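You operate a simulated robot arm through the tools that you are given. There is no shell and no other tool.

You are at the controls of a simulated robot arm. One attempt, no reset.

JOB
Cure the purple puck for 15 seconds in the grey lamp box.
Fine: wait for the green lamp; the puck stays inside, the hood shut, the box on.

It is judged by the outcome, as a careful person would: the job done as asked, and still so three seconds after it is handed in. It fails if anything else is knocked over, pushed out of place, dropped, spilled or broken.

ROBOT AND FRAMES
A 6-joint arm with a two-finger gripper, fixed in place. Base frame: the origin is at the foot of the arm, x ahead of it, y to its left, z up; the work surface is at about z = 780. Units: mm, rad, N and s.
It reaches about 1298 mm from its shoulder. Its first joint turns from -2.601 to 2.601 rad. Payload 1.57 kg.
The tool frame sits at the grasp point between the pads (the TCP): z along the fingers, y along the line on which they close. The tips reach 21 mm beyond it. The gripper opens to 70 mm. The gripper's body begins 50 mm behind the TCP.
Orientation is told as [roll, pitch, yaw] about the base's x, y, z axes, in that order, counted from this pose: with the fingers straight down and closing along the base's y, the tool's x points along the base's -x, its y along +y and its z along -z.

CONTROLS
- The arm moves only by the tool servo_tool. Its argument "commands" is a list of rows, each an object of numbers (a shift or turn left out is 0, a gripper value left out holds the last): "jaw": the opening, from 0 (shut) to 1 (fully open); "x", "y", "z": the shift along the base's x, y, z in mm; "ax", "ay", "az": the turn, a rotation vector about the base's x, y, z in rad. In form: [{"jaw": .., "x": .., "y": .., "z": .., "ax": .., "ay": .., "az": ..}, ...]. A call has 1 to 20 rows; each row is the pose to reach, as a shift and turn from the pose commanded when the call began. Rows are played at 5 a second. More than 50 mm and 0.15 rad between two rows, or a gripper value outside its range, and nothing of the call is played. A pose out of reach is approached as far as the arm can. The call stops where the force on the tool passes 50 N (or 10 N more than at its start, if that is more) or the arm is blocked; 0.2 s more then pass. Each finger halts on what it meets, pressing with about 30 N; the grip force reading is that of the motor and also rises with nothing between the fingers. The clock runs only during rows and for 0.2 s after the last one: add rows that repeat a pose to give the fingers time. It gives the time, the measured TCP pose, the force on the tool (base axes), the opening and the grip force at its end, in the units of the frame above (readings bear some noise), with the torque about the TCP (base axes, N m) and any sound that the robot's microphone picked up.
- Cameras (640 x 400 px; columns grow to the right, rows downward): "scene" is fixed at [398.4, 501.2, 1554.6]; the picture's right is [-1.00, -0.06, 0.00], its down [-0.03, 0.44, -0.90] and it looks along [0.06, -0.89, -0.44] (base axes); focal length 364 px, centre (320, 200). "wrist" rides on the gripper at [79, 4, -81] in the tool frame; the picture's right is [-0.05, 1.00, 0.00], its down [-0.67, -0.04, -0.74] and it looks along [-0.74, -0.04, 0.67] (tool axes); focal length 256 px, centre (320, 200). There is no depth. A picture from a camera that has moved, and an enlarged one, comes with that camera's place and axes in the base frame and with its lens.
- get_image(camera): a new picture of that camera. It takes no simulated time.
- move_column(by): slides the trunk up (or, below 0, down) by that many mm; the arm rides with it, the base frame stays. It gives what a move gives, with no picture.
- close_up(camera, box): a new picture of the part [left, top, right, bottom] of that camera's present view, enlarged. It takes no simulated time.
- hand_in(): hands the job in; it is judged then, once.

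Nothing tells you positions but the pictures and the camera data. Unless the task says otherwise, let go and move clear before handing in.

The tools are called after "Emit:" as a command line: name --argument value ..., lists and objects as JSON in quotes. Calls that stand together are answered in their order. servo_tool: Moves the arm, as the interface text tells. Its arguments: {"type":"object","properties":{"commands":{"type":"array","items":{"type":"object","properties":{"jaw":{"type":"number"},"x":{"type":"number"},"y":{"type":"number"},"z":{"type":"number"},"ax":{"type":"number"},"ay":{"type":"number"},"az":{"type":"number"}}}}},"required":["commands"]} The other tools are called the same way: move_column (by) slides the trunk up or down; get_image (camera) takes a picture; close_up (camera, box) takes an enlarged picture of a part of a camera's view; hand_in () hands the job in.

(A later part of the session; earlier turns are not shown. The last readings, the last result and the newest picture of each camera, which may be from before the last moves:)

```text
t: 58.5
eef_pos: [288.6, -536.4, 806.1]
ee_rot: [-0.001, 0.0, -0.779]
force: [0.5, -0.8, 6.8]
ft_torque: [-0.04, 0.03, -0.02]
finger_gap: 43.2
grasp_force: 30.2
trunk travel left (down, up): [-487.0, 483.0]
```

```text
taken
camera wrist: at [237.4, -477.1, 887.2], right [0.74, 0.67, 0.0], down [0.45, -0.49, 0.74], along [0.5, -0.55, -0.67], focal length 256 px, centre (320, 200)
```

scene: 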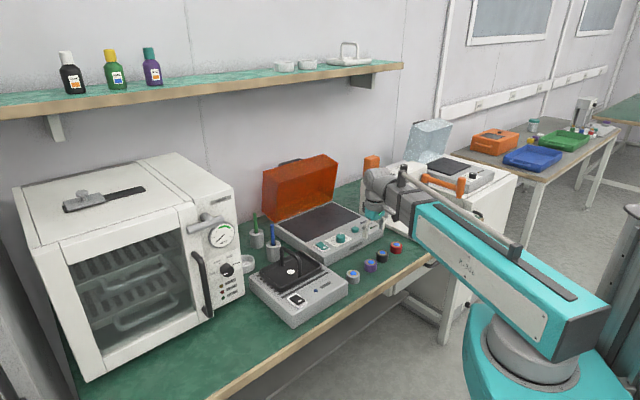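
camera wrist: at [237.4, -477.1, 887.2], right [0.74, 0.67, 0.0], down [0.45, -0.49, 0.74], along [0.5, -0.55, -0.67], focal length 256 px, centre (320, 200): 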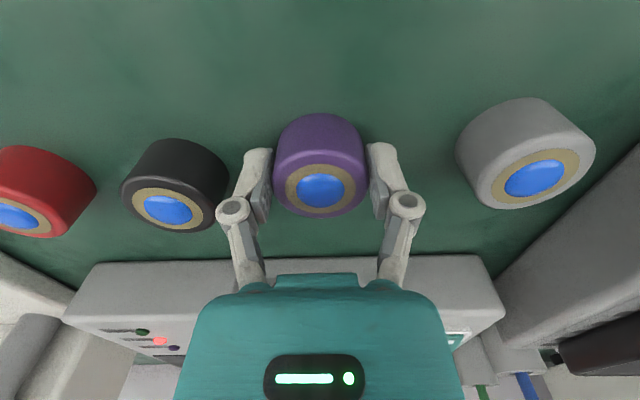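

Gripped (43 mm, 30 N). I lift 100 mm and check nothing else moved.

Emit:
move_column --by 105

Emit:
get_image --camera "wrist"

Emit:
get_image --camera "scene"

```text
t: 59.9
eef_pos: [290.5, -537.2, 911.8]
ee_rot: [-0.003, 0.001, -0.778]
force: [0.0, 0.1, -0.8]
ft_torque: [-0.03, 0.02, 0.02]
finger_gap: 43.4
grasp_force: 30.0
trunk travel left (down, up): [-592.0, 378.0]
```

```text
taken
camera wrist: at [237.5, -477.3, 992.0], right [0.74, 0.67, 0.0], down [0.45, -0.49, 0.74], along [0.5, -0.55, -0.67], focal length 256 px, centre (320, 200)
```

wrist: 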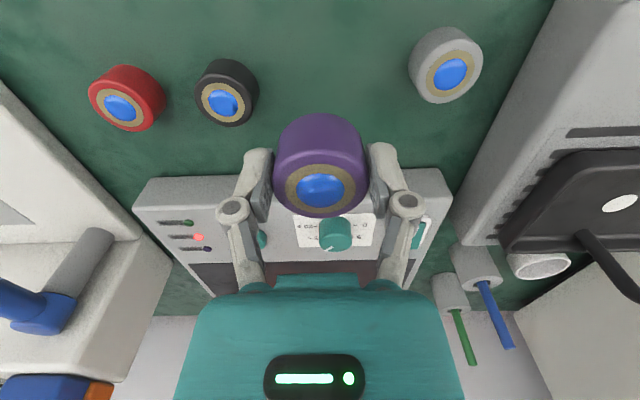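

```text
taken
```

scene: 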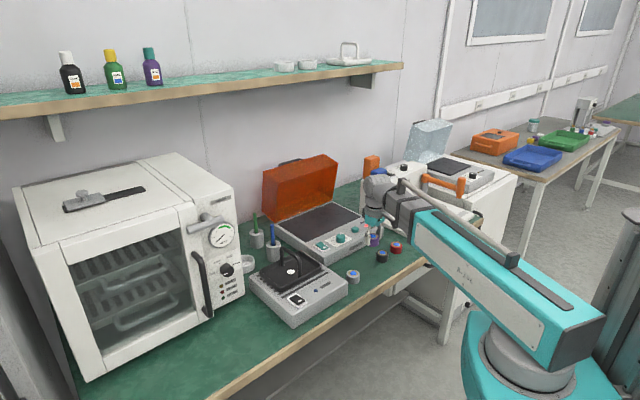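

The purple puck is held securely, the others undisturbed. I carry it over the panel to the stage's front, well above the dial, and look.

Emit:
servo_tool --commands '[{"jaw": 0.5, "x": 21, "y": -31}, {"x": 43, "y": -62}, {"x": 64, "y": -93}, {"x": 86, "y": -124}, {"x": 107.3, "y": -155.3}, {"x": 107.3, "y": -155.3}]'

Emit:
get_image --camera "wrist"

Emit:
close_up --camera "scene" --box '[240, 110, 420, 270]'

```text
t: 61.3
eef_pos: [397.9, -691.0, 911.4]
ee_rot: [-0.002, 0.001, -0.778]
force: [0.6, 0.5, -0.9]
ft_torque: [0.0, 0.01, -0.02]
finger_gap: 42.9
grasp_force: 30.4
trunk travel left (down, up): [-592.0, 378.0]
```

```text
taken
camera wrist: at [345.0, -632.8, 991.8], right [0.74, 0.67, 0.0], down [0.45, -0.49, 0.74], along [0.5, -0.55, -0.67], focal length 256 px, centre (320, 200)
```

wrist: 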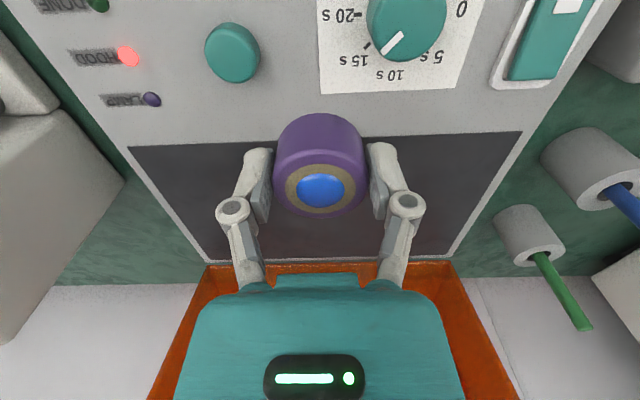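

```text
2.50 times, centred on (330, 190) of scene
camera zoom: at [398.4, 501.2, 1554.6], right [-1.0, -0.06, 0.0], down [-0.03, 0.44, -0.9], along [0.06, -0.89, -0.44], focal length 911 px, centre (295, 225)
```

zoom: 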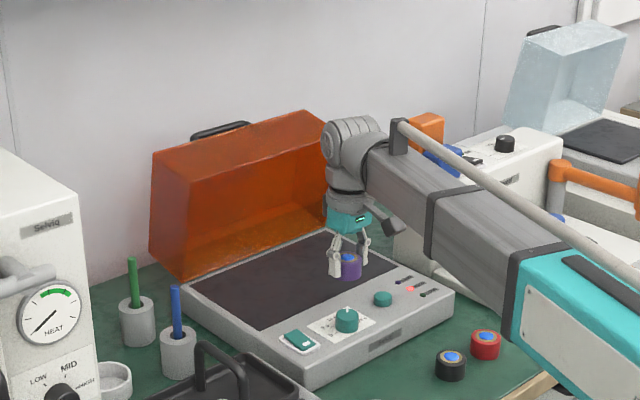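

The stage plate spans about 118–304 mm behind the front edge, and the open hood stands nearly upright at its back. I move the puck over the plate's middle (about 200 mm back).

Emit:
servo_tool --commands '[{"jaw": 0.5, "x": 22, "y": -21}, {"x": 43, "y": -42}, {"x": 65, "y": -63}, {"x": 86.9, "y": -83.6}, {"x": 86.9, "y": -83.6}]'

Emit:
move_column --by -50

Emit:
get_image --camera "wrist"

Emit:
close_up --camera "scene" --box '[250, 130, 410, 250]'

```text
t: 62.5
eef_pos: [483.8, -775.3, 911.2]
ee_rot: [-0.001, 0.002, -0.778]
force: [0.3, 0.8, -1.4]
ft_torque: [0.02, -0.03, -0.01]
finger_gap: 43.0
grasp_force: 29.9
trunk travel left (down, up): [-592.0, 378.0]
```

```text
t: 63.4
eef_pos: [483.8, -775.9, 860.6]
ee_rot: [0.001, 0.0, -0.778]
force: [0.7, 0.7, -0.9]
ft_torque: [0.04, 0.0, -0.01]
finger_gap: 43.3
grasp_force: 29.7
trunk travel left (down, up): [-542.0, 428.0]
```

```text
taken
camera wrist: at [431.4, -716.6, 941.9], right [0.74, 0.67, 0.0], down [0.45, -0.49, 0.74], along [0.5, -0.55, -0.67], focal length 256 px, centre (320, 200)
```

wrist: 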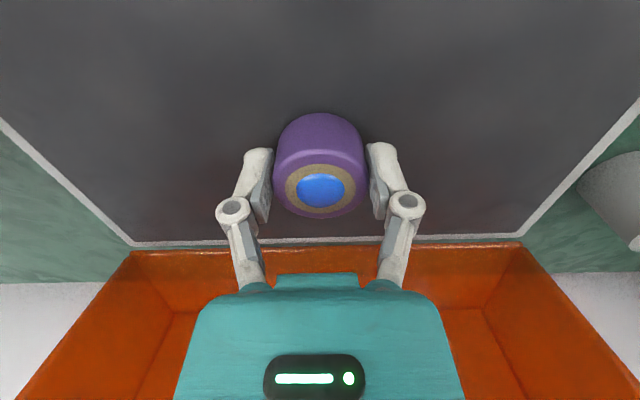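

```text
3.33 times, centred on (330, 190) of scene
camera zoom: at [398.4, 501.2, 1554.6], right [-1.0, -0.06, 0.0], down [-0.03, 0.44, -0.9], along [0.06, -0.89, -0.44], focal length 1215 px, centre (287, 233)
```

zoom: 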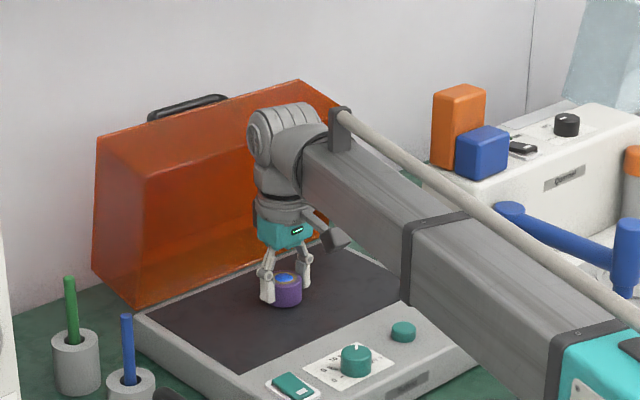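

The puck hovers over the plate's centre, wrist clear of the hood. I lower in small steps until I feel contact.

Emit:
move_column --by -8

Emit:
move_column --by -3

Emit:
close_up --camera "scene" --box '[300, 180, 350, 220]'

```text
t: 64.0
eef_pos: [483.8, -774.2, 854.5]
ee_rot: [-0.002, -0.003, -0.778]
force: [2.7, -4.5, 18.9]
ft_torque: [-0.19, -0.12, -0.01]
finger_gap: 43.3
grasp_force: 29.8
trunk travel left (down, up): [-534.0, 436.0]
```

```text
t: 64.5
eef_pos: [482.8, -774.0, 851.2]
ee_rot: [0.0, -0.001, -0.779]
force: [1.3, -1.4, 18.6]
ft_torque: [-0.11, -0.04, -0.04]
finger_gap: 43.3
grasp_force: 29.6
trunk travel left (down, up): [-531.0, 439.0]
```

```text
10.00 times, centred on (325, 200) of scene
camera zoom: at [398.4, 501.2, 1554.6], right [-1.0, -0.06, 0.0], down [-0.03, 0.44, -0.9], along [0.06, -0.89, -0.44], focal length 3644 px, centre (270, 200)
```

zoom: 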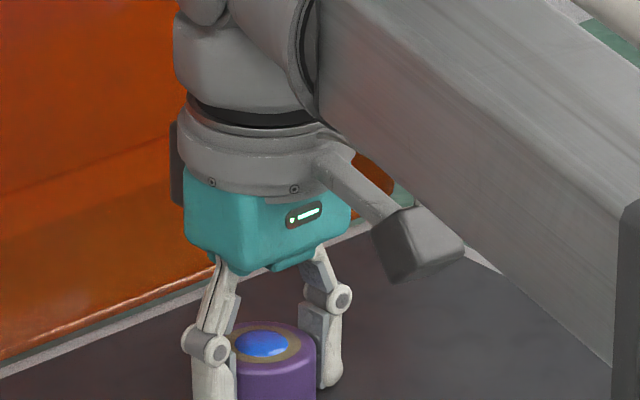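

Contact felt (~19 N): the puck sits on the plate. I open the fingers gently and rise.

Emit:
servo_tool --commands '[{"jaw": 0.64}, {"jaw": 0.7}, {"jaw": 0.78}, {"jaw": 0.85}, {"jaw": 0.85}, {"jaw": 0.85}]'

Emit:
move_column --by 60

Emit:
get_image --camera "wrist"

Emit:
close_up --camera "scene" --box '[250, 130, 410, 250]'

```text
t: 65.9
eef_pos: [482.2, -774.9, 850.4]
ee_rot: [0.001, 0.0, -0.779]
force: [-0.4, -0.5, 0.7]
ft_torque: [0.0, 0.0, 0.0]
finger_gap: 59.5
grasp_force: 0.1
trunk travel left (down, up): [-531.0, 439.0]
```

```text
t: 66.9
eef_pos: [483.5, -775.9, 908.4]
ee_rot: [-0.002, 0.0, -0.778]
force: [0.4, -0.3, -0.7]
ft_torque: [0.03, 0.02, 0.03]
finger_gap: 59.7
grasp_force: 0.0
trunk travel left (down, up): [-591.0, 379.0]
```

```text
taken
camera wrist: at [431.4, -716.6, 990.9], right [0.74, 0.67, 0.0], down [0.45, -0.49, 0.74], along [0.5, -0.55, -0.67], focal length 256 px, centre (320, 200)
```

wrist: 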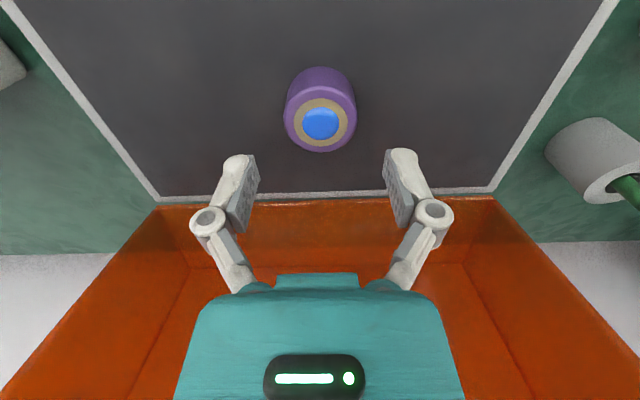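

```text
3.33 times, centred on (330, 190) of scene
camera zoom: at [398.4, 501.2, 1554.6], right [-1.0, -0.06, 0.0], down [-0.03, 0.44, -0.9], along [0.06, -0.89, -0.44], focal length 1215 px, centre (287, 233)
```

zoom: 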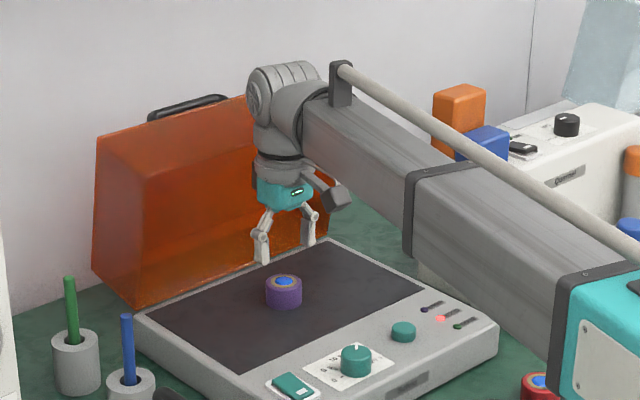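

The puck is on the plate near its centre. Now I'll close the hood: raise, move forward and turn back to the handle orientation.

Emit:
move_column --by 148

Emit:
servo_tool --commands '[{"jaw": 0.6, "x": -6.5, "y": 6.3, "az": 0.131}, {"x": -13, "y": 12.7, "az": 0.262}, {"x": -19.5, "y": 19, "az": 0.393}, {"x": -26, "y": 25.3, "az": 0.524}, {"x": -32.5, "y": 31.7, "az": 0.655}, {"x": -39, "y": 38, "az": 0.786}, {"x": -45.5, "y": 44.3, "az": 0.917}, {"x": -52, "y": 50.7, "az": 1.048}, {"x": -58.5, "y": 57, "az": 1.179}, {"x": -65, "y": 63.3, "az": 1.31}, {"x": -71.5, "y": 69.7, "az": 1.441}, {"x": -78, "y": 76, "az": 1.571}, {"x": -78, "y": 76, "az": 1.571}]'

Emit:
get_image --camera "wrist"

```text
t: 68.6
eef_pos: [483.3, -774.8, 1058.8]
ee_rot: [-0.002, 0.0, -0.777]
force: [-0.2, 0.9, 0.1]
ft_torque: [0.02, 0.01, 0.0]
finger_gap: 59.4
grasp_force: 0.1
trunk travel left (down, up): [-739.0, 231.0]
```

```text
t: 71.4
eef_pos: [405.3, -698.3, 1058.1]
ee_rot: [-0.001, 0.001, 0.794]
force: [0.2, 0.1, -0.5]
ft_torque: [-0.03, 0.01, -0.01]
finger_gap: 42.1
grasp_force: 0.1
trunk travel left (down, up): [-739.0, 231.0]
```

```text
taken
camera wrist: at [347.8, -753.0, 1139.0], right [-0.67, 0.74, 0.0], down [0.49, 0.45, 0.74], along [0.55, 0.5, -0.67], focal length 256 px, centre (320, 200)
```

wrist: 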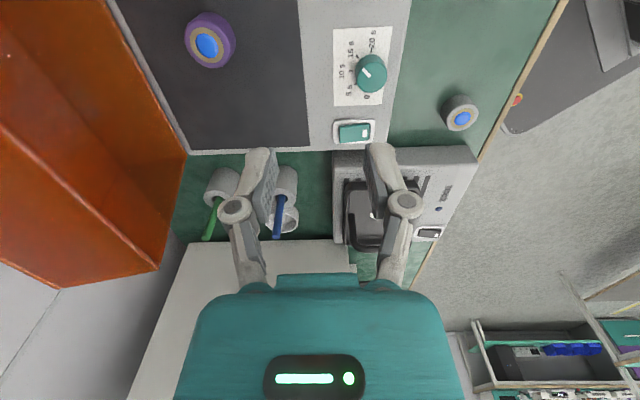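

The puck sits well inside and the dial shows 15. I retrace the approach path back above the handle bar with the same tilt.

Emit:
servo_tool --commands '[{"jaw": 0.45, "x": 20, "y": -19.8, "z": 4, "ax": -0.0614, "ay": -0.0624}, {"x": 40, "y": -39.6, "z": 7.9, "ax": -0.1228, "ay": -0.1248}, {"x": 60, "y": -59.4, "z": 11.5, "ax": -0.184, "ay": -0.187}, {"x": 80, "y": -79.2, "z": 14.9, "ax": -0.2456, "ay": -0.2496}, {"x": 100, "y": -99, "z": 18.1, "ax": -0.307, "ay": -0.312}, {"x": 128, "y": -127, "z": 18.1, "ax": -0.307, "ay": -0.312}, {"x": 157, "y": -155, "z": 18.1, "ax": -0.307, "ay": -0.312}, {"x": 186, "y": -184, "z": 18.1, "ax": -0.307, "ay": -0.312}, {"x": 214, "y": -211.8, "z": 18.1, "ax": -0.307, "ay": -0.312}, {"x": 214, "y": -211.8, "z": 18.1, "ax": -0.307, "ay": -0.312}]'

Emit:
get_image --camera "wrist"

Emit:
close_up --camera "scene" --box '[230, 60, 410, 240]'

```text
t: 73.6
eef_pos: [618.8, -910.5, 1075.3]
ee_rot: [-0.439, -0.001, 0.788]
force: [0.0, 0.4, -0.2]
ft_torque: [0.0, 0.0, -0.02]
finger_gap: 31.6
grasp_force: 0.0
out of reach, approached as far as the arm can: row 1, 2, 3, 4
trunk travel left (down, up): [-739.0, 231.0]
```

```text
taken
camera wrist: at [538.1, -940.2, 1147.1], right [-0.61, 0.67, -0.42], down [0.27, 0.67, 0.69], along [0.75, 0.3, -0.59], focal length 256 px, centre (320, 200)
```

wrist: 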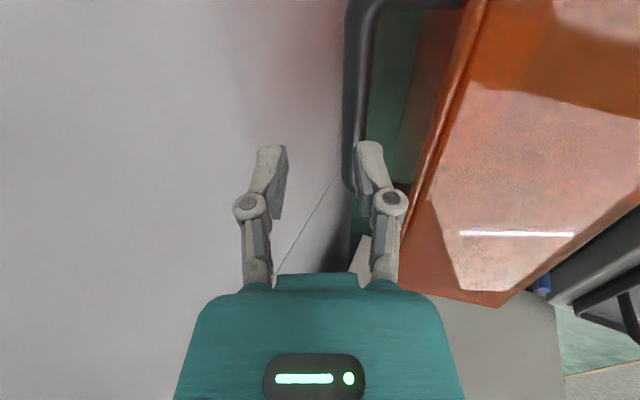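

```text
2.22 times, centred on (320, 150) of scene
camera zoom: at [398.4, 501.2, 1554.6], right [-1.0, -0.06, 0.0], down [-0.03, 0.44, -0.9], along [0.06, -0.89, -0.44], focal length 810 px, centre (320, 311)
```

zoom: 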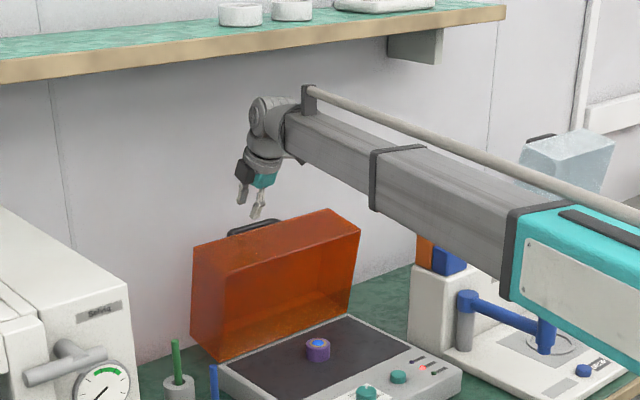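

The view matches the earlier withdrawal pose. I lower 25 mm, check the bar enters between the fingers, then the rest.

Emit:
move_column --by -25

Emit:
get_image --camera "wrist"

```text
t: 74.3
eef_pos: [619.9, -910.4, 1050.1]
ee_rot: [-0.44, -0.001, 0.792]
force: [-0.2, 0.1, 0.5]
ft_torque: [-0.01, -0.02, 0.03]
finger_gap: 31.4
grasp_force: 0.0
trunk travel left (down, up): [-714.0, 256.0]
```

```text
taken
camera wrist: at [537.8, -940.3, 1122.1], right [-0.61, 0.67, -0.42], down [0.27, 0.67, 0.69], along [0.75, 0.31, -0.59], focal length 256 px, centre (320, 200)
```

wrist: 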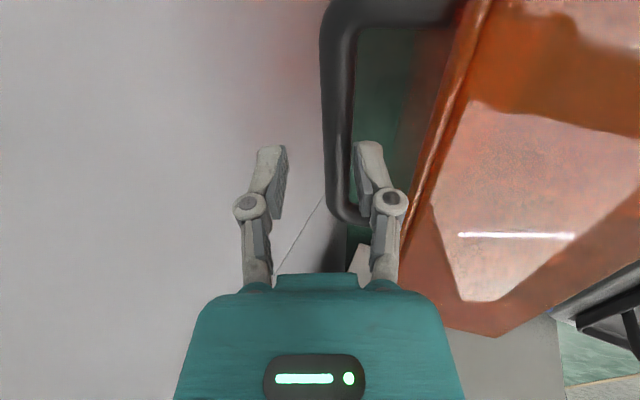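

The bar is entering between the fingers. I lower the remaining 18 mm.

Emit:
move_column --by -18

Emit:
get_image --camera "wrist"

```text
t: 75.0
eef_pos: [618.8, -910.9, 1032.5]
ee_rot: [-0.44, 0.0, 0.791]
force: [0.2, -0.2, -0.7]
ft_torque: [0.01, 0.01, 0.03]
finger_gap: 30.9
grasp_force: 0.0
trunk travel left (down, up): [-696.0, 274.0]
```

```text
taken
camera wrist: at [537.9, -940.3, 1104.0], right [-0.61, 0.67, -0.42], down [0.27, 0.67, 0.69], along [0.75, 0.31, -0.59], focal length 256 px, centre (320, 200)
```

wrist: 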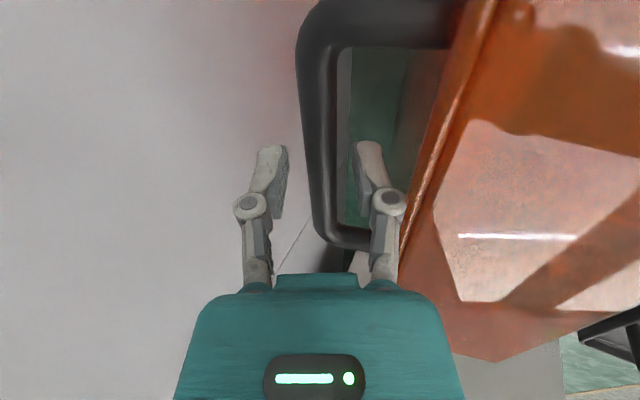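

The bar is captured between the fingers. I pull forward gently 45 mm to bring the hood over its balance point.

Emit:
servo_tool --commands '[{"jaw": 0.42, "x": -6.4, "y": 6.3}, {"jaw": 0.4, "x": -12.8, "y": 12.6}, {"x": -19.2, "y": 18.9}, {"x": -25.7, "y": 25.3}, {"x": -32.1, "y": 31.6}, {"x": -32.1, "y": 31.6}]'

Emit:
get_image --camera "wrist"

Emit:
close_up --camera "scene" --box '[230, 60, 410, 240]'

```text
t: 76.4
eef_pos: [587.7, -879.9, 1032.0]
ee_rot: [-0.438, 0.0, 0.791]
force: [0.7, -0.1, -0.2]
ft_torque: [0.03, 0.03, 0.01]
finger_gap: 26.9
grasp_force: 0.1
trunk travel left (down, up): [-696.0, 274.0]
```

```text
taken
camera wrist: at [505.9, -909.1, 1104.0], right [-0.61, 0.67, -0.42], down [0.27, 0.67, 0.69], along [0.75, 0.31, -0.59], focal length 256 px, centre (320, 200)
```

wrist: 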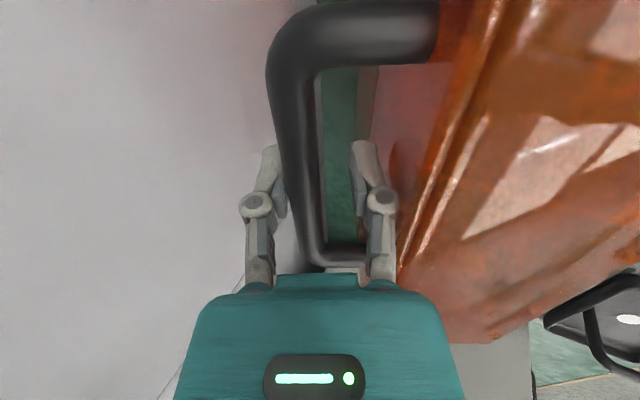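

```text
2.22 times, centred on (320, 150) of scene
camera zoom: at [398.4, 501.2, 1554.6], right [-1.0, -0.06, 0.0], down [-0.03, 0.44, -0.9], along [0.06, -0.89, -0.44], focal length 810 px, centre (320, 311)
```

zoom: 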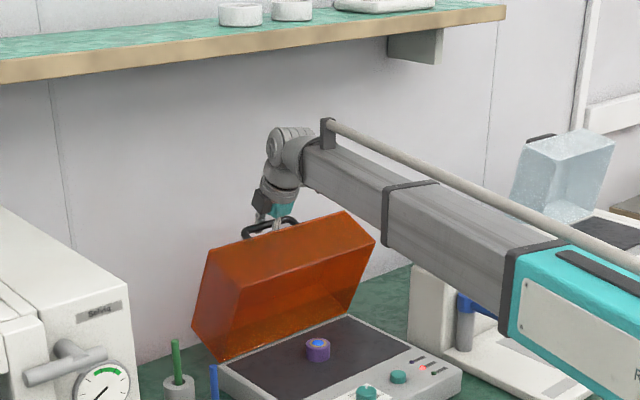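

The hood follows the upper finger smoothly. I continue forward 50 mm while tilting back to 35°, which raises the grasp point along the arc.

Emit:
servo_tool --commands '[{"jaw": 0.4, "x": -7.1, "y": 7, "z": 3.1, "ax": -0.0243, "ay": -0.0247}, {"x": -14.2, "y": 14, "z": 6.3, "ax": -0.0486, "ay": -0.0493}, {"x": -21.3, "y": 21, "z": 9.6, "ax": -0.0728, "ay": -0.074}, {"x": -28.4, "y": 28, "z": 13, "ax": -0.0971, "ay": -0.0986}, {"x": -35.4, "y": 34.9, "z": 16.5, "ax": -0.1214, "ay": -0.1233}, {"x": -35.4, "y": 34.9, "z": 16.5, "ax": -0.1214, "ay": -0.1233}]'

Emit:
get_image --camera "wrist"

Emit:
close_up --camera "scene" --box '[230, 60, 410, 240]'

```text
t: 77.8
eef_pos: [552.3, -844.1, 1048.9]
ee_rot: [-0.614, 0.0, 0.793]
force: [0.3, -1.1, 0.1]
ft_torque: [-0.02, 0.0, -0.01]
finger_gap: 28.3
grasp_force: 0.0
trunk travel left (down, up): [-696.0, 274.0]
```

```text
taken
camera wrist: at [461.8, -865.4, 1112.6], right [-0.54, 0.61, -0.57], down [0.18, 0.75, 0.63], along [0.82, 0.24, -0.52], focal length 256 px, centre (320, 200)
```

wrist: 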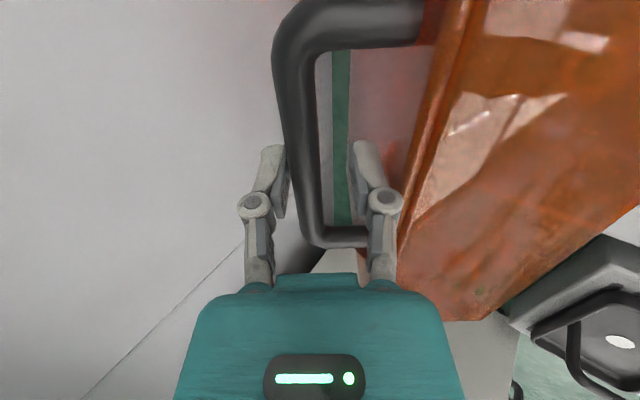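

```text
2.22 times, centred on (320, 150) of scene
camera zoom: at [398.4, 501.2, 1554.6], right [-1.0, -0.06, 0.0], down [-0.03, 0.44, -0.9], along [0.06, -0.89, -0.44], focal length 810 px, centre (320, 311)
```

zoom: 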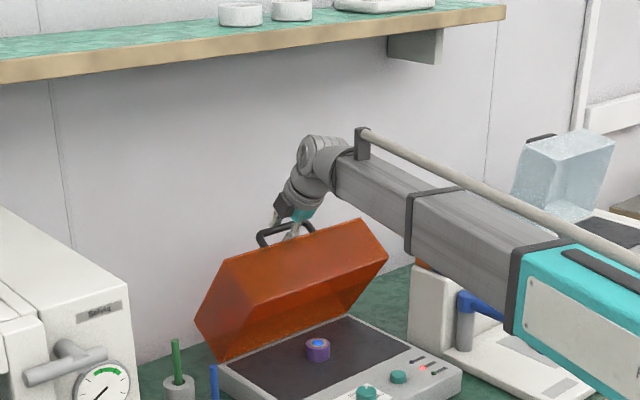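

Still well controlled, at about 52°. I keep this tilt for the rest of the closing: forward 40 mm.

Emit:
servo_tool --commands '[{"jaw": 0.4, "x": -7.1, "y": 7}, {"x": -14.2, "y": 14}, {"x": -21.4, "y": 21}, {"x": -28.5, "y": 28.1}, {"x": -28.5, "y": 28.1}]'

Emit:
get_image --camera "wrist"

Emit:
close_up --camera "scene" --box '[230, 60, 410, 240]'

```text
t: 79.0
eef_pos: [523.6, -816.2, 1049.8]
ee_rot: [-0.614, -0.001, 0.792]
force: [-0.2, -0.7, -0.3]
ft_torque: [-0.01, -0.01, 0.01]
finger_gap: 28.1
grasp_force: 0.0
trunk travel left (down, up): [-696.0, 274.0]
```

```text
taken
camera wrist: at [433.6, -837.0, 1112.6], right [-0.54, 0.61, -0.57], down [0.18, 0.75, 0.63], along [0.82, 0.24, -0.52], focal length 256 px, centre (320, 200)
```

wrist: 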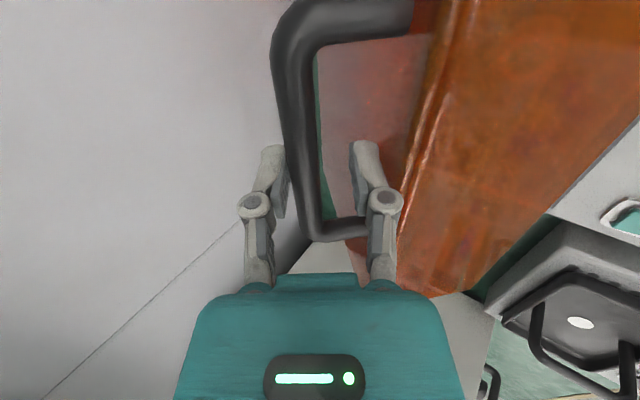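

```text
2.22 times, centred on (320, 150) of scene
camera zoom: at [398.4, 501.2, 1554.6], right [-1.0, -0.06, 0.0], down [-0.03, 0.44, -0.9], along [0.06, -0.89, -0.44], focal length 810 px, centre (320, 311)
```

zoom: 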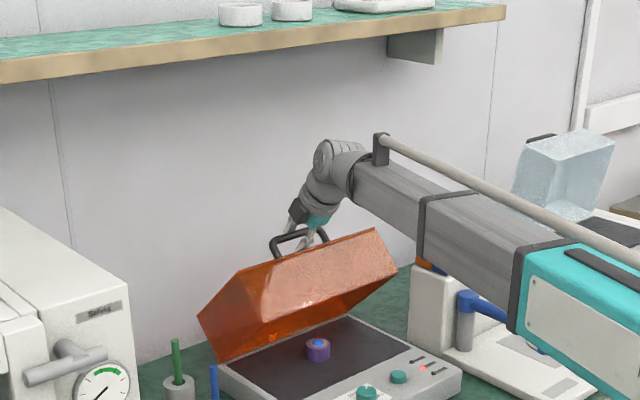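

Tracking nicely at ~42°. Down 10, then forward 35.

Emit:
move_column --by -10

Emit:
servo_tool --commands '[{"jaw": 0.4, "x": -6.2, "y": 6.1}, {"x": -12.5, "y": 12.3}, {"x": -18.7, "y": 18.4}, {"x": -25, "y": 24.6}, {"x": -25, "y": 24.6}]'

Emit:
get_image --camera "wrist"

Emit:
close_up --camera "scene" --box '[230, 60, 410, 240]'

```text
t: 79.6
eef_pos: [523.8, -816.0, 1038.1]
ee_rot: [-0.613, -0.001, 0.792]
force: [-0.8, -0.2, 0.2]
ft_torque: [0.0, 0.03, 0.0]
finger_gap: 28.0
grasp_force: 0.1
trunk travel left (down, up): [-686.0, 284.0]
```

```text
t: 80.8
eef_pos: [498.2, -791.6, 1038.5]
ee_rot: [-0.612, 0.0, 0.793]
force: [0.2, 0.0, 0.1]
ft_torque: [-0.03, 0.0, 0.0]
finger_gap: 27.7
grasp_force: 0.1
trunk travel left (down, up): [-686.0, 284.0]
```

```text
taken
camera wrist: at [408.5, -813.1, 1102.6], right [-0.54, 0.61, -0.57], down [0.18, 0.75, 0.63], along [0.82, 0.24, -0.52], focal length 256 px, centre (320, 200)
```

wrist: 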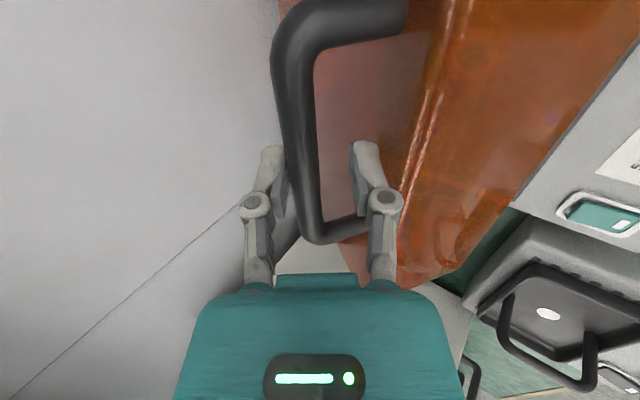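

```text
2.22 times, centred on (320, 150) of scene
camera zoom: at [398.4, 501.2, 1554.6], right [-1.0, -0.06, 0.0], down [-0.03, 0.44, -0.9], along [0.06, -0.89, -0.44], focal length 810 px, centre (320, 311)
```

zoom: 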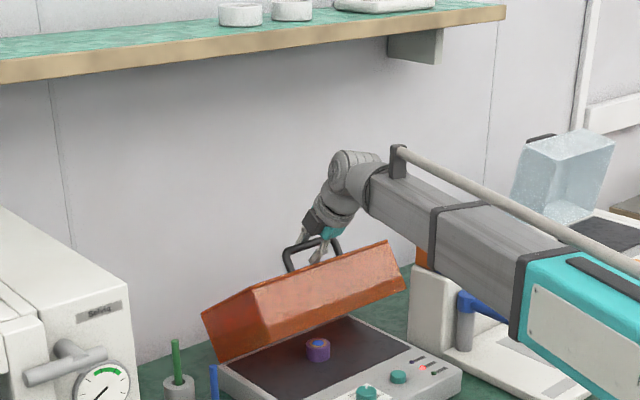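

Still controlled at ~33° (hinge friction holds it). Down 14, forward 35.

Emit:
move_column --by -14

Emit:
servo_tool --commands '[{"jaw": 0.4, "x": -6.2, "y": 6.1}, {"x": -12.5, "y": 12.3}, {"x": -18.7, "y": 18.4}, {"x": -25, "y": 24.6}, {"x": -25, "y": 24.6}]'

Emit:
get_image --camera "wrist"

Emit:
close_up --camera "scene" --box '[240, 100, 420, 260]'

```text
t: 81.4
eef_pos: [498.9, -792.4, 1024.4]
ee_rot: [-0.614, -0.001, 0.792]
force: [-0.7, -1.0, 0.0]
ft_torque: [0.02, -0.03, -0.02]
finger_gap: 27.9
grasp_force: 0.1
trunk travel left (down, up): [-672.0, 298.0]
```

```text
t: 82.6
eef_pos: [472.6, -768.2, 1024.8]
ee_rot: [-0.612, -0.001, 0.791]
force: [-0.4, -0.2, 0.5]
ft_torque: [-0.02, 0.0, -0.01]
finger_gap: 27.9
grasp_force: 0.1
trunk travel left (down, up): [-672.0, 298.0]
```

```text
taken
camera wrist: at [383.4, -788.6, 1088.6], right [-0.54, 0.61, -0.57], down [0.18, 0.75, 0.63], along [0.82, 0.24, -0.52], focal length 256 px, centre (320, 200)
```

wrist: 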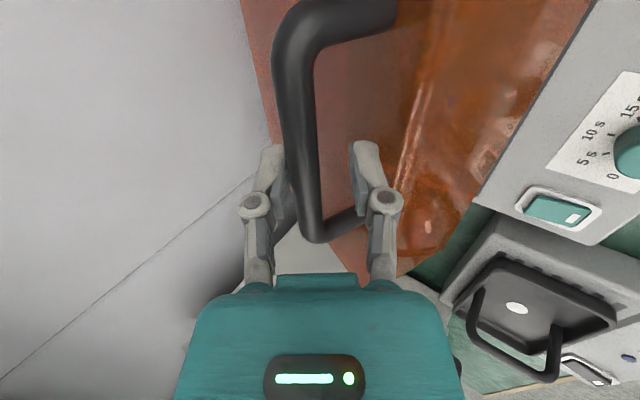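

```text
2.50 times, centred on (330, 180) of scene
camera zoom: at [398.4, 501.2, 1554.6], right [-1.0, -0.06, 0.0], down [-0.03, 0.44, -0.9], along [0.06, -0.89, -0.44], focal length 911 px, centre (295, 250)
```

zoom: 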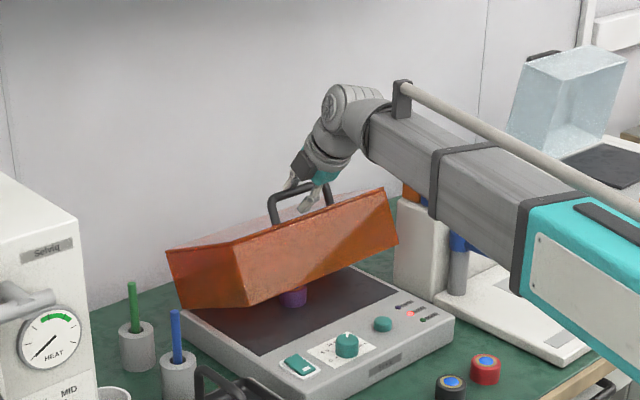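

About 24° left. Down 17, forward 30.

Emit:
move_column --by -17

Emit:
servo_tool --commands '[{"jaw": 0.4, "x": -7.1, "y": 7}, {"x": -14.2, "y": 14}, {"x": -21.4, "y": 21}, {"x": -21.4, "y": 21}]'

Emit:
get_image --camera "wrist"

Emit:
close_up --camera "scene" --box '[240, 100, 420, 260]'

```text
t: 83.2
eef_pos: [473.4, -767.0, 1007.3]
ee_rot: [-0.612, 0.0, 0.791]
force: [-0.7, 0.6, -2.3]
ft_torque: [-0.05, -0.04, -0.02]
finger_gap: 28.8
grasp_force: 0.6
trunk travel left (down, up): [-655.0, 315.0]
```

```text
t: 84.2
eef_pos: [452.3, -745.3, 1007.6]
ee_rot: [-0.613, -0.001, 0.793]
force: [0.2, 1.7, -1.3]
ft_torque: [-0.01, 0.02, -0.02]
finger_gap: 29.0
grasp_force: 0.2
trunk travel left (down, up): [-655.0, 315.0]
```

```text
taken
camera wrist: at [362.2, -767.7, 1071.6], right [-0.54, 0.61, -0.57], down [0.18, 0.75, 0.63], along [0.82, 0.24, -0.52], focal length 256 px, centre (320, 200)
```

wrist: 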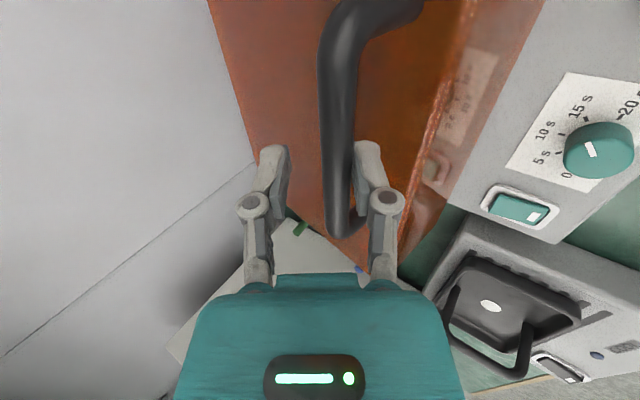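

```text
2.50 times, centred on (330, 180) of scene
camera zoom: at [398.4, 501.2, 1554.6], right [-1.0, -0.06, 0.0], down [-0.03, 0.44, -0.9], along [0.06, -0.89, -0.44], focal length 911 px, centre (295, 250)
```

zoom: 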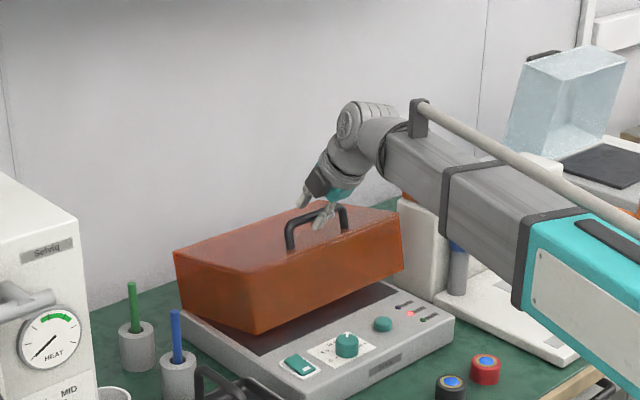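

The bar now rests on the lower finger, hood about 11° open. Down 15, forward 15.

Emit:
move_column --by -15

Emit:
servo_tool --commands '[{"jaw": 0.4, "x": -5.3, "y": 5.3}, {"x": -10.7, "y": 10.5}, {"x": -10.7, "y": 10.5}]'

Emit:
get_image --camera "wrist"

Emit:
close_up --camera "scene" --box '[260, 140, 400, 250]'

```text
t: 84.9
eef_pos: [451.9, -746.6, 992.8]
ee_rot: [-0.613, 0.0, 0.792]
force: [-1.6, 1.4, -2.9]
ft_torque: [0.03, 0.0, -0.02]
finger_gap: 29.6
grasp_force: 1.4
trunk travel left (down, up): [-640.0, 330.0]
```

```text
t: 85.7
eef_pos: [441.2, -734.9, 992.2]
ee_rot: [-0.614, -0.001, 0.793]
force: [-1.7, 1.1, -1.1]
ft_torque: [0.02, -0.03, 0.0]
finger_gap: 28.9
grasp_force: 0.9
trunk travel left (down, up): [-640.0, 330.0]
```

```text
taken
camera wrist: at [351.5, -757.3, 1056.6], right [-0.54, 0.61, -0.57], down [0.18, 0.75, 0.63], along [0.82, 0.24, -0.52], focal length 256 px, centre (320, 200)
```

wrist: 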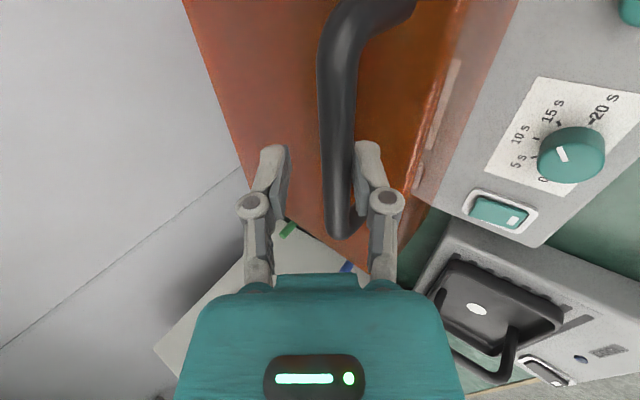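

```text
3.64 times, centred on (330, 195) of scene
camera zoom: at [398.4, 501.2, 1554.6], right [-1.0, -0.06, 0.0], down [-0.03, 0.44, -0.9], along [0.06, -0.89, -0.44], focal length 1325 px, centre (284, 218)
```

zoom: 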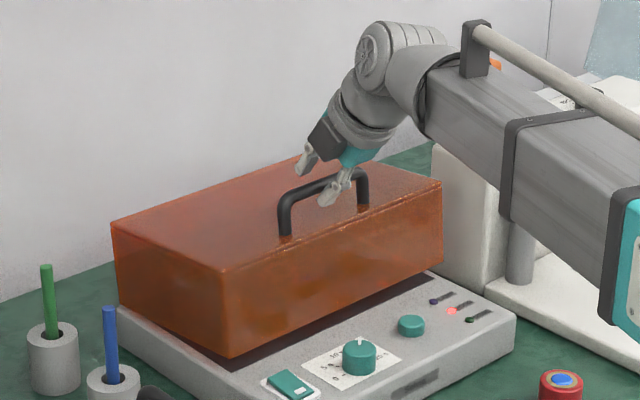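

Hood almost down, about 5° left. Down 12, forward 10.

Emit:
move_column --by -12

Emit:
servo_tool --commands '[{"jaw": 0.4, "x": -3.6, "y": 3.5}, {"x": -7.1, "y": 7}, {"x": -7.1, "y": 7}]'

Emit:
get_image --camera "wrist"

Emit:
close_up --camera "scene" --box '[260, 140, 400, 250]'

```text
t: 86.3
eef_pos: [441.6, -736.5, 979.5]
ee_rot: [-0.611, 0.001, 0.794]
force: [-1.3, 1.1, -2.1]
ft_torque: [-0.01, -0.04, 0.0]
finger_gap: 29.7
grasp_force: 1.5
trunk travel left (down, up): [-628.0, 342.0]
```

```text
t: 87.1
eef_pos: [434.0, -727.7, 980.4]
ee_rot: [-0.612, -0.001, 0.794]
force: [-0.5, 0.1, -1.6]
ft_torque: [0.02, -0.02, 0.01]
finger_gap: 28.9
grasp_force: 0.6
trunk travel left (down, up): [-628.0, 342.0]
```

```text
taken
camera wrist: at [344.4, -750.4, 1044.6], right [-0.54, 0.61, -0.57], down [0.18, 0.75, 0.63], along [0.82, 0.24, -0.52], focal length 256 px, centre (320, 200)
```

wrist: 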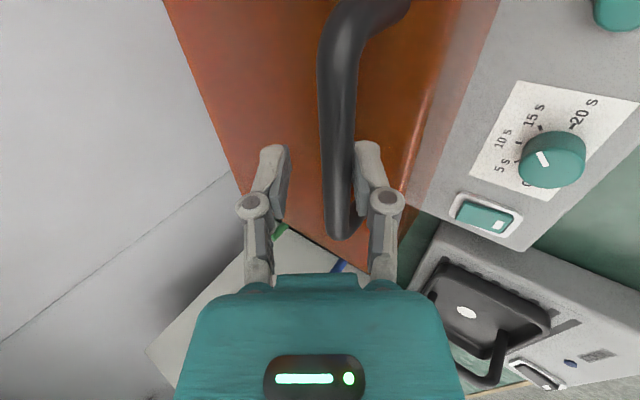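

```text
3.64 times, centred on (330, 195) of scene
camera zoom: at [398.4, 501.2, 1554.6], right [-1.0, -0.06, 0.0], down [-0.03, 0.44, -0.9], along [0.06, -0.89, -0.44], focal length 1325 px, centre (284, 218)
```

zoom: 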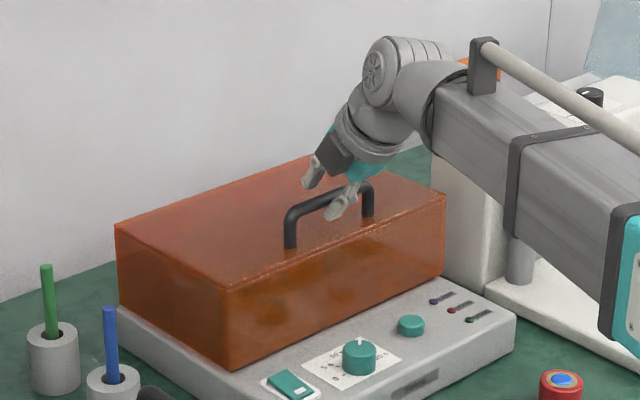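

The HOOD lamp has gone out; the hood is all but shut. I lower 9 mm and move forward 6 mm to unload the bar fully.

Emit:
move_column --by -9

Emit:
servo_tool --commands '[{"jaw": 0.42, "x": -2.1, "y": 2.1}, {"jaw": 0.45, "x": -4.3, "y": 4.2}, {"x": -4.3, "y": 4.2}]'

Emit:
get_image --camera "wrist"

Emit:
close_up --camera "scene" --box '[260, 150, 400, 260]'

```text
t: 87.6
eef_pos: [434.6, -728.3, 972.0]
ee_rot: [-0.611, 0.001, 0.792]
force: [-1.9, 0.8, -2.8]
ft_torque: [-0.04, 0.0, -0.07]
finger_gap: 30.2
grasp_force: 1.8
trunk travel left (down, up): [-619.0, 351.0]
```

```text
t: 88.4
eef_pos: [431.9, -725.3, 971.9]
ee_rot: [-0.614, 0.0, 0.793]
force: [0.0, 0.1, -0.5]
ft_torque: [-0.01, -0.03, -0.01]
finger_gap: 31.6
grasp_force: 0.0
trunk travel left (down, up): [-619.0, 351.0]
```

```text
taken
camera wrist: at [339.9, -746.3, 1035.6], right [-0.54, 0.61, -0.57], down [0.18, 0.75, 0.63], along [0.82, 0.24, -0.52], focal length 256 px, centre (320, 200)
```

wrist: 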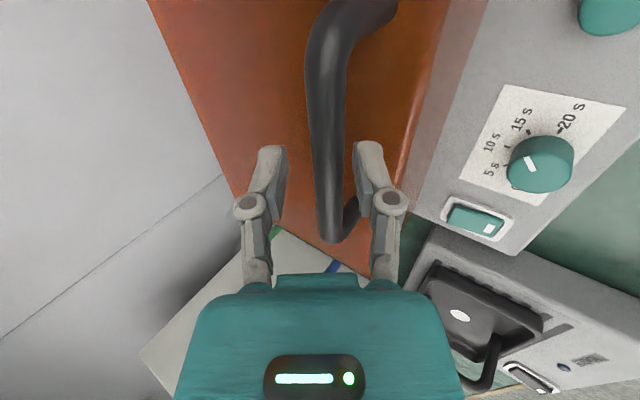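

```text
3.64 times, centred on (330, 205) of scene
camera zoom: at [398.4, 501.2, 1554.6], right [-1.0, -0.06, 0.0], down [-0.03, 0.44, -0.9], along [0.06, -0.89, -0.44], focal length 1325 px, centre (284, 182)
```

zoom: 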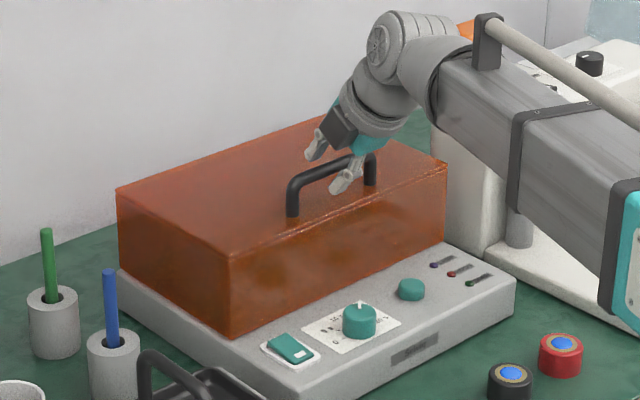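

The hood is shut and the bar is free between the fingers. I move forward 12 mm, then rise 60 mm to withdraw.

Emit:
servo_tool --commands '[{"jaw": 0.45, "x": -4.3, "y": 4.2}, {"x": -8.2, "y": 8.1}, {"x": -8.2, "y": 8.1}]'

Emit:
get_image --camera "wrist"

```text
t: 89.2
eef_pos: [422.5, -716.7, 971.4]
ee_rot: [-0.612, 0.0, 0.794]
force: [0.3, 0.4, 0.2]
ft_torque: [0.0, -0.03, 0.0]
finger_gap: 31.3
grasp_force: 0.0
trunk travel left (down, up): [-619.0, 351.0]
```

```text
taken
camera wrist: at [331.7, -737.9, 1035.6], right [-0.54, 0.61, -0.57], down [0.18, 0.75, 0.63], along [0.82, 0.24, -0.52], focal length 256 px, centre (320, 200)
```

wrist: 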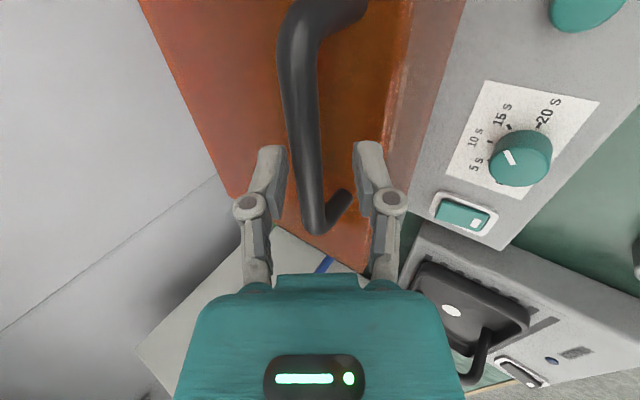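

Emit:
move_column --by 60

Emit:
get_image --camera "wrist"

Emit:
close_up --camera "scene" --box '[260, 150, 400, 260]'

```text
t: 90.2
eef_pos: [421.5, -715.8, 1031.2]
ee_rot: [-0.611, 0.0, 0.791]
force: [-0.3, -0.7, -0.2]
ft_torque: [-0.04, 0.0, 0.0]
finger_gap: 31.6
grasp_force: 0.1
trunk travel left (down, up): [-679.0, 291.0]
```

```text
taken
camera wrist: at [331.8, -738.1, 1095.5], right [-0.54, 0.61, -0.57], down [0.18, 0.75, 0.63], along [0.82, 0.24, -0.52], focal length 256 px, centre (320, 200)
```

wrist: 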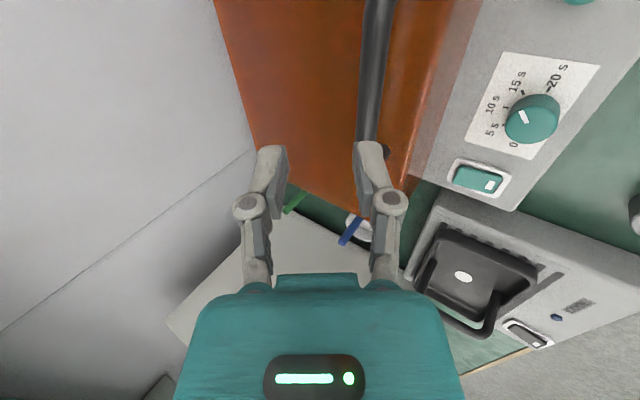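

```text
3.64 times, centred on (330, 205) of scene
camera zoom: at [398.4, 501.2, 1554.6], right [-1.0, -0.06, 0.0], down [-0.03, 0.44, -0.9], along [0.06, -0.89, -0.44], focal length 1325 px, centre (284, 182)
```

zoom: 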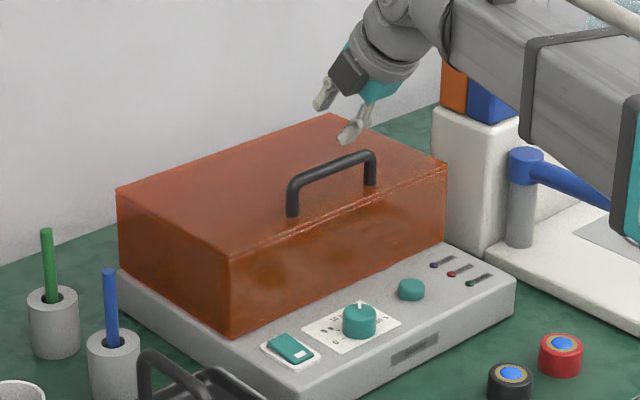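

Hood is fully shut and the handle is clear; the HOOD lamp is off. Next is the start button (teal disc near (340,-699)). I straighten the tool while moving forward over the panel, then turn so the camera is at the front.

Emit:
servo_tool --commands '[{"jaw": 0.45, "x": -13.6, "y": 6, "z": -10.7, "ax": 0.0715, "ay": 0.0726}, {"x": -27, "y": 12, "z": -19.5, "ax": 0.143, "ay": 0.1452}, {"x": -41, "y": 17, "z": -26.3, "ax": 0.2145, "ay": 0.2178}, {"x": -55, "y": 17.5, "z": -31, "ax": 0.286, "ay": 0.2904}, {"x": -68, "y": 17.5, "z": -33.7, "ax": 0.3575, "ay": 0.363}, {"x": -81.5, "y": 17.5, "z": -34.5, "ax": 0.429, "ay": 0.4356}, {"x": -81.5, "y": 17.5, "z": -34.5, "ax": 0.429, "ay": 0.4356}]'

Emit:
servo_tool --commands '[{"jaw": 0.3, "az": -0.131}, {"jaw": 0.2, "az": -0.262}, {"jaw": 0.1, "az": -0.393}, {"jaw": 0, "az": -0.524}, {"az": -0.655}, {"az": -0.785}, {"az": -0.916}, {"az": -1.047}, {"az": -1.178}, {"az": -1.309}, {"az": -1.44}, {"az": -1.571}, {"az": -1.571}]'

Emit:
get_image --camera "wrist"

Emit:
get_image --camera "scene"

```text
t: 91.8
eef_pos: [340.4, -700.7, 997.7]
ee_rot: [0.003, 0.0, 0.792]
force: [-0.3, -0.8, 0.4]
ft_torque: [0.0, -0.02, -0.03]
finger_gap: 31.4
grasp_force: 0.1
trunk travel left (down, up): [-679.0, 291.0]
```

```text
t: 94.6
eef_pos: [340.9, -697.8, 998.4]
ee_rot: [-0.002, -0.001, -0.78]
force: [0.1, -0.5, 0.1]
ft_torque: [0.0, 0.0, 0.02]
finger_gap: 0.1
grasp_force: 28.3
trunk travel left (down, up): [-679.0, 291.0]
```

```text
taken
camera wrist: at [288.4, -640.4, 1079.0], right [0.74, 0.67, 0.0], down [0.45, -0.49, 0.74], along [0.5, -0.55, -0.67], focal length 256 px, centre (320, 200)
```

wrist: 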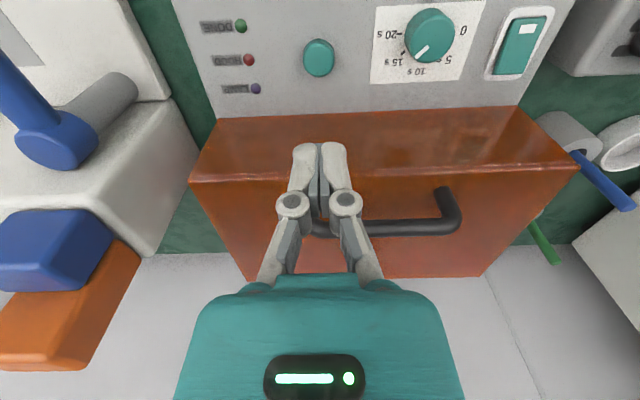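

```text
taken
```

scene: 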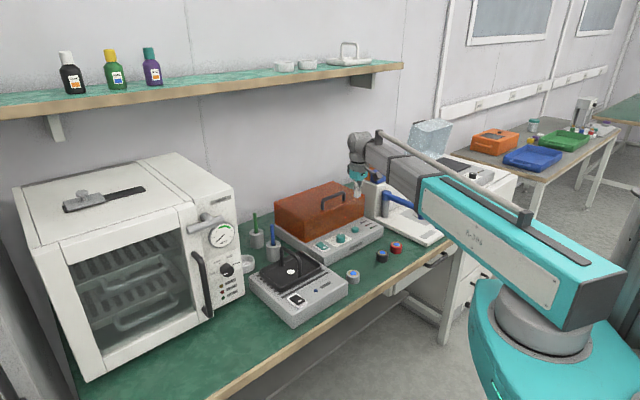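

The start button reads about (343,-701). I centre the closed fingertips over it and lower to about 25 mm above it for a check.

Emit:
servo_tool --commands '[{"jaw": 0, "x": 1.2, "y": -2.3}, {"x": 1.2, "y": -2.3}]'

Emit:
move_column --by -112

Emit:
get_image --camera "wrist"

Emit:
close_up --camera "scene" --box '[310, 170, 410, 260]'

```text
t: 95.2
eef_pos: [341.7, -701.9, 999.0]
ee_rot: [0.0, 0.001, -0.779]
force: [-0.5, -0.5, -0.3]
ft_torque: [-0.02, 0.0, -0.01]
finger_gap: 0.2
grasp_force: 28.4
trunk travel left (down, up): [-679.0, 291.0]
```

```text
t: 96.7
eef_pos: [340.9, -700.8, 886.0]
ee_rot: [0.0, 0.0, -0.78]
force: [-0.2, 0.3, 0.3]
ft_torque: [-0.03, 0.01, 0.0]
finger_gap: 0.0
grasp_force: 28.1
trunk travel left (down, up): [-567.0, 403.0]
```

```text
taken
camera wrist: at [289.3, -642.7, 967.1], right [0.74, 0.67, 0.0], down [0.45, -0.49, 0.74], along [0.5, -0.55, -0.67], focal length 256 px, centre (320, 200)
```

wrist: 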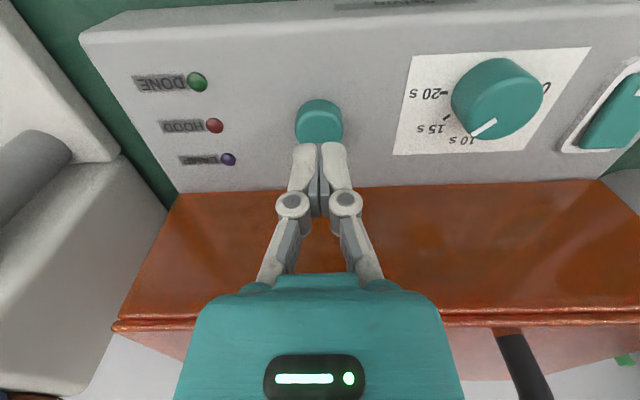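

```text
4.44 times, centred on (360, 215) of scene
camera zoom: at [398.4, 501.2, 1554.6], right [-1.0, -0.06, 0.0], down [-0.03, 0.44, -0.9], along [0.06, -0.89, -0.44], focal length 1620 px, centre (142, 133)
```

zoom: 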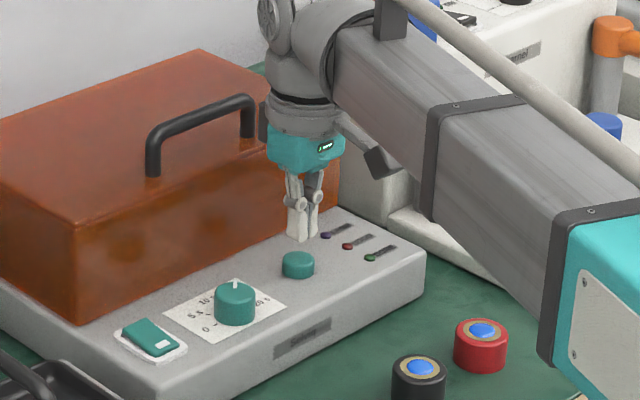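

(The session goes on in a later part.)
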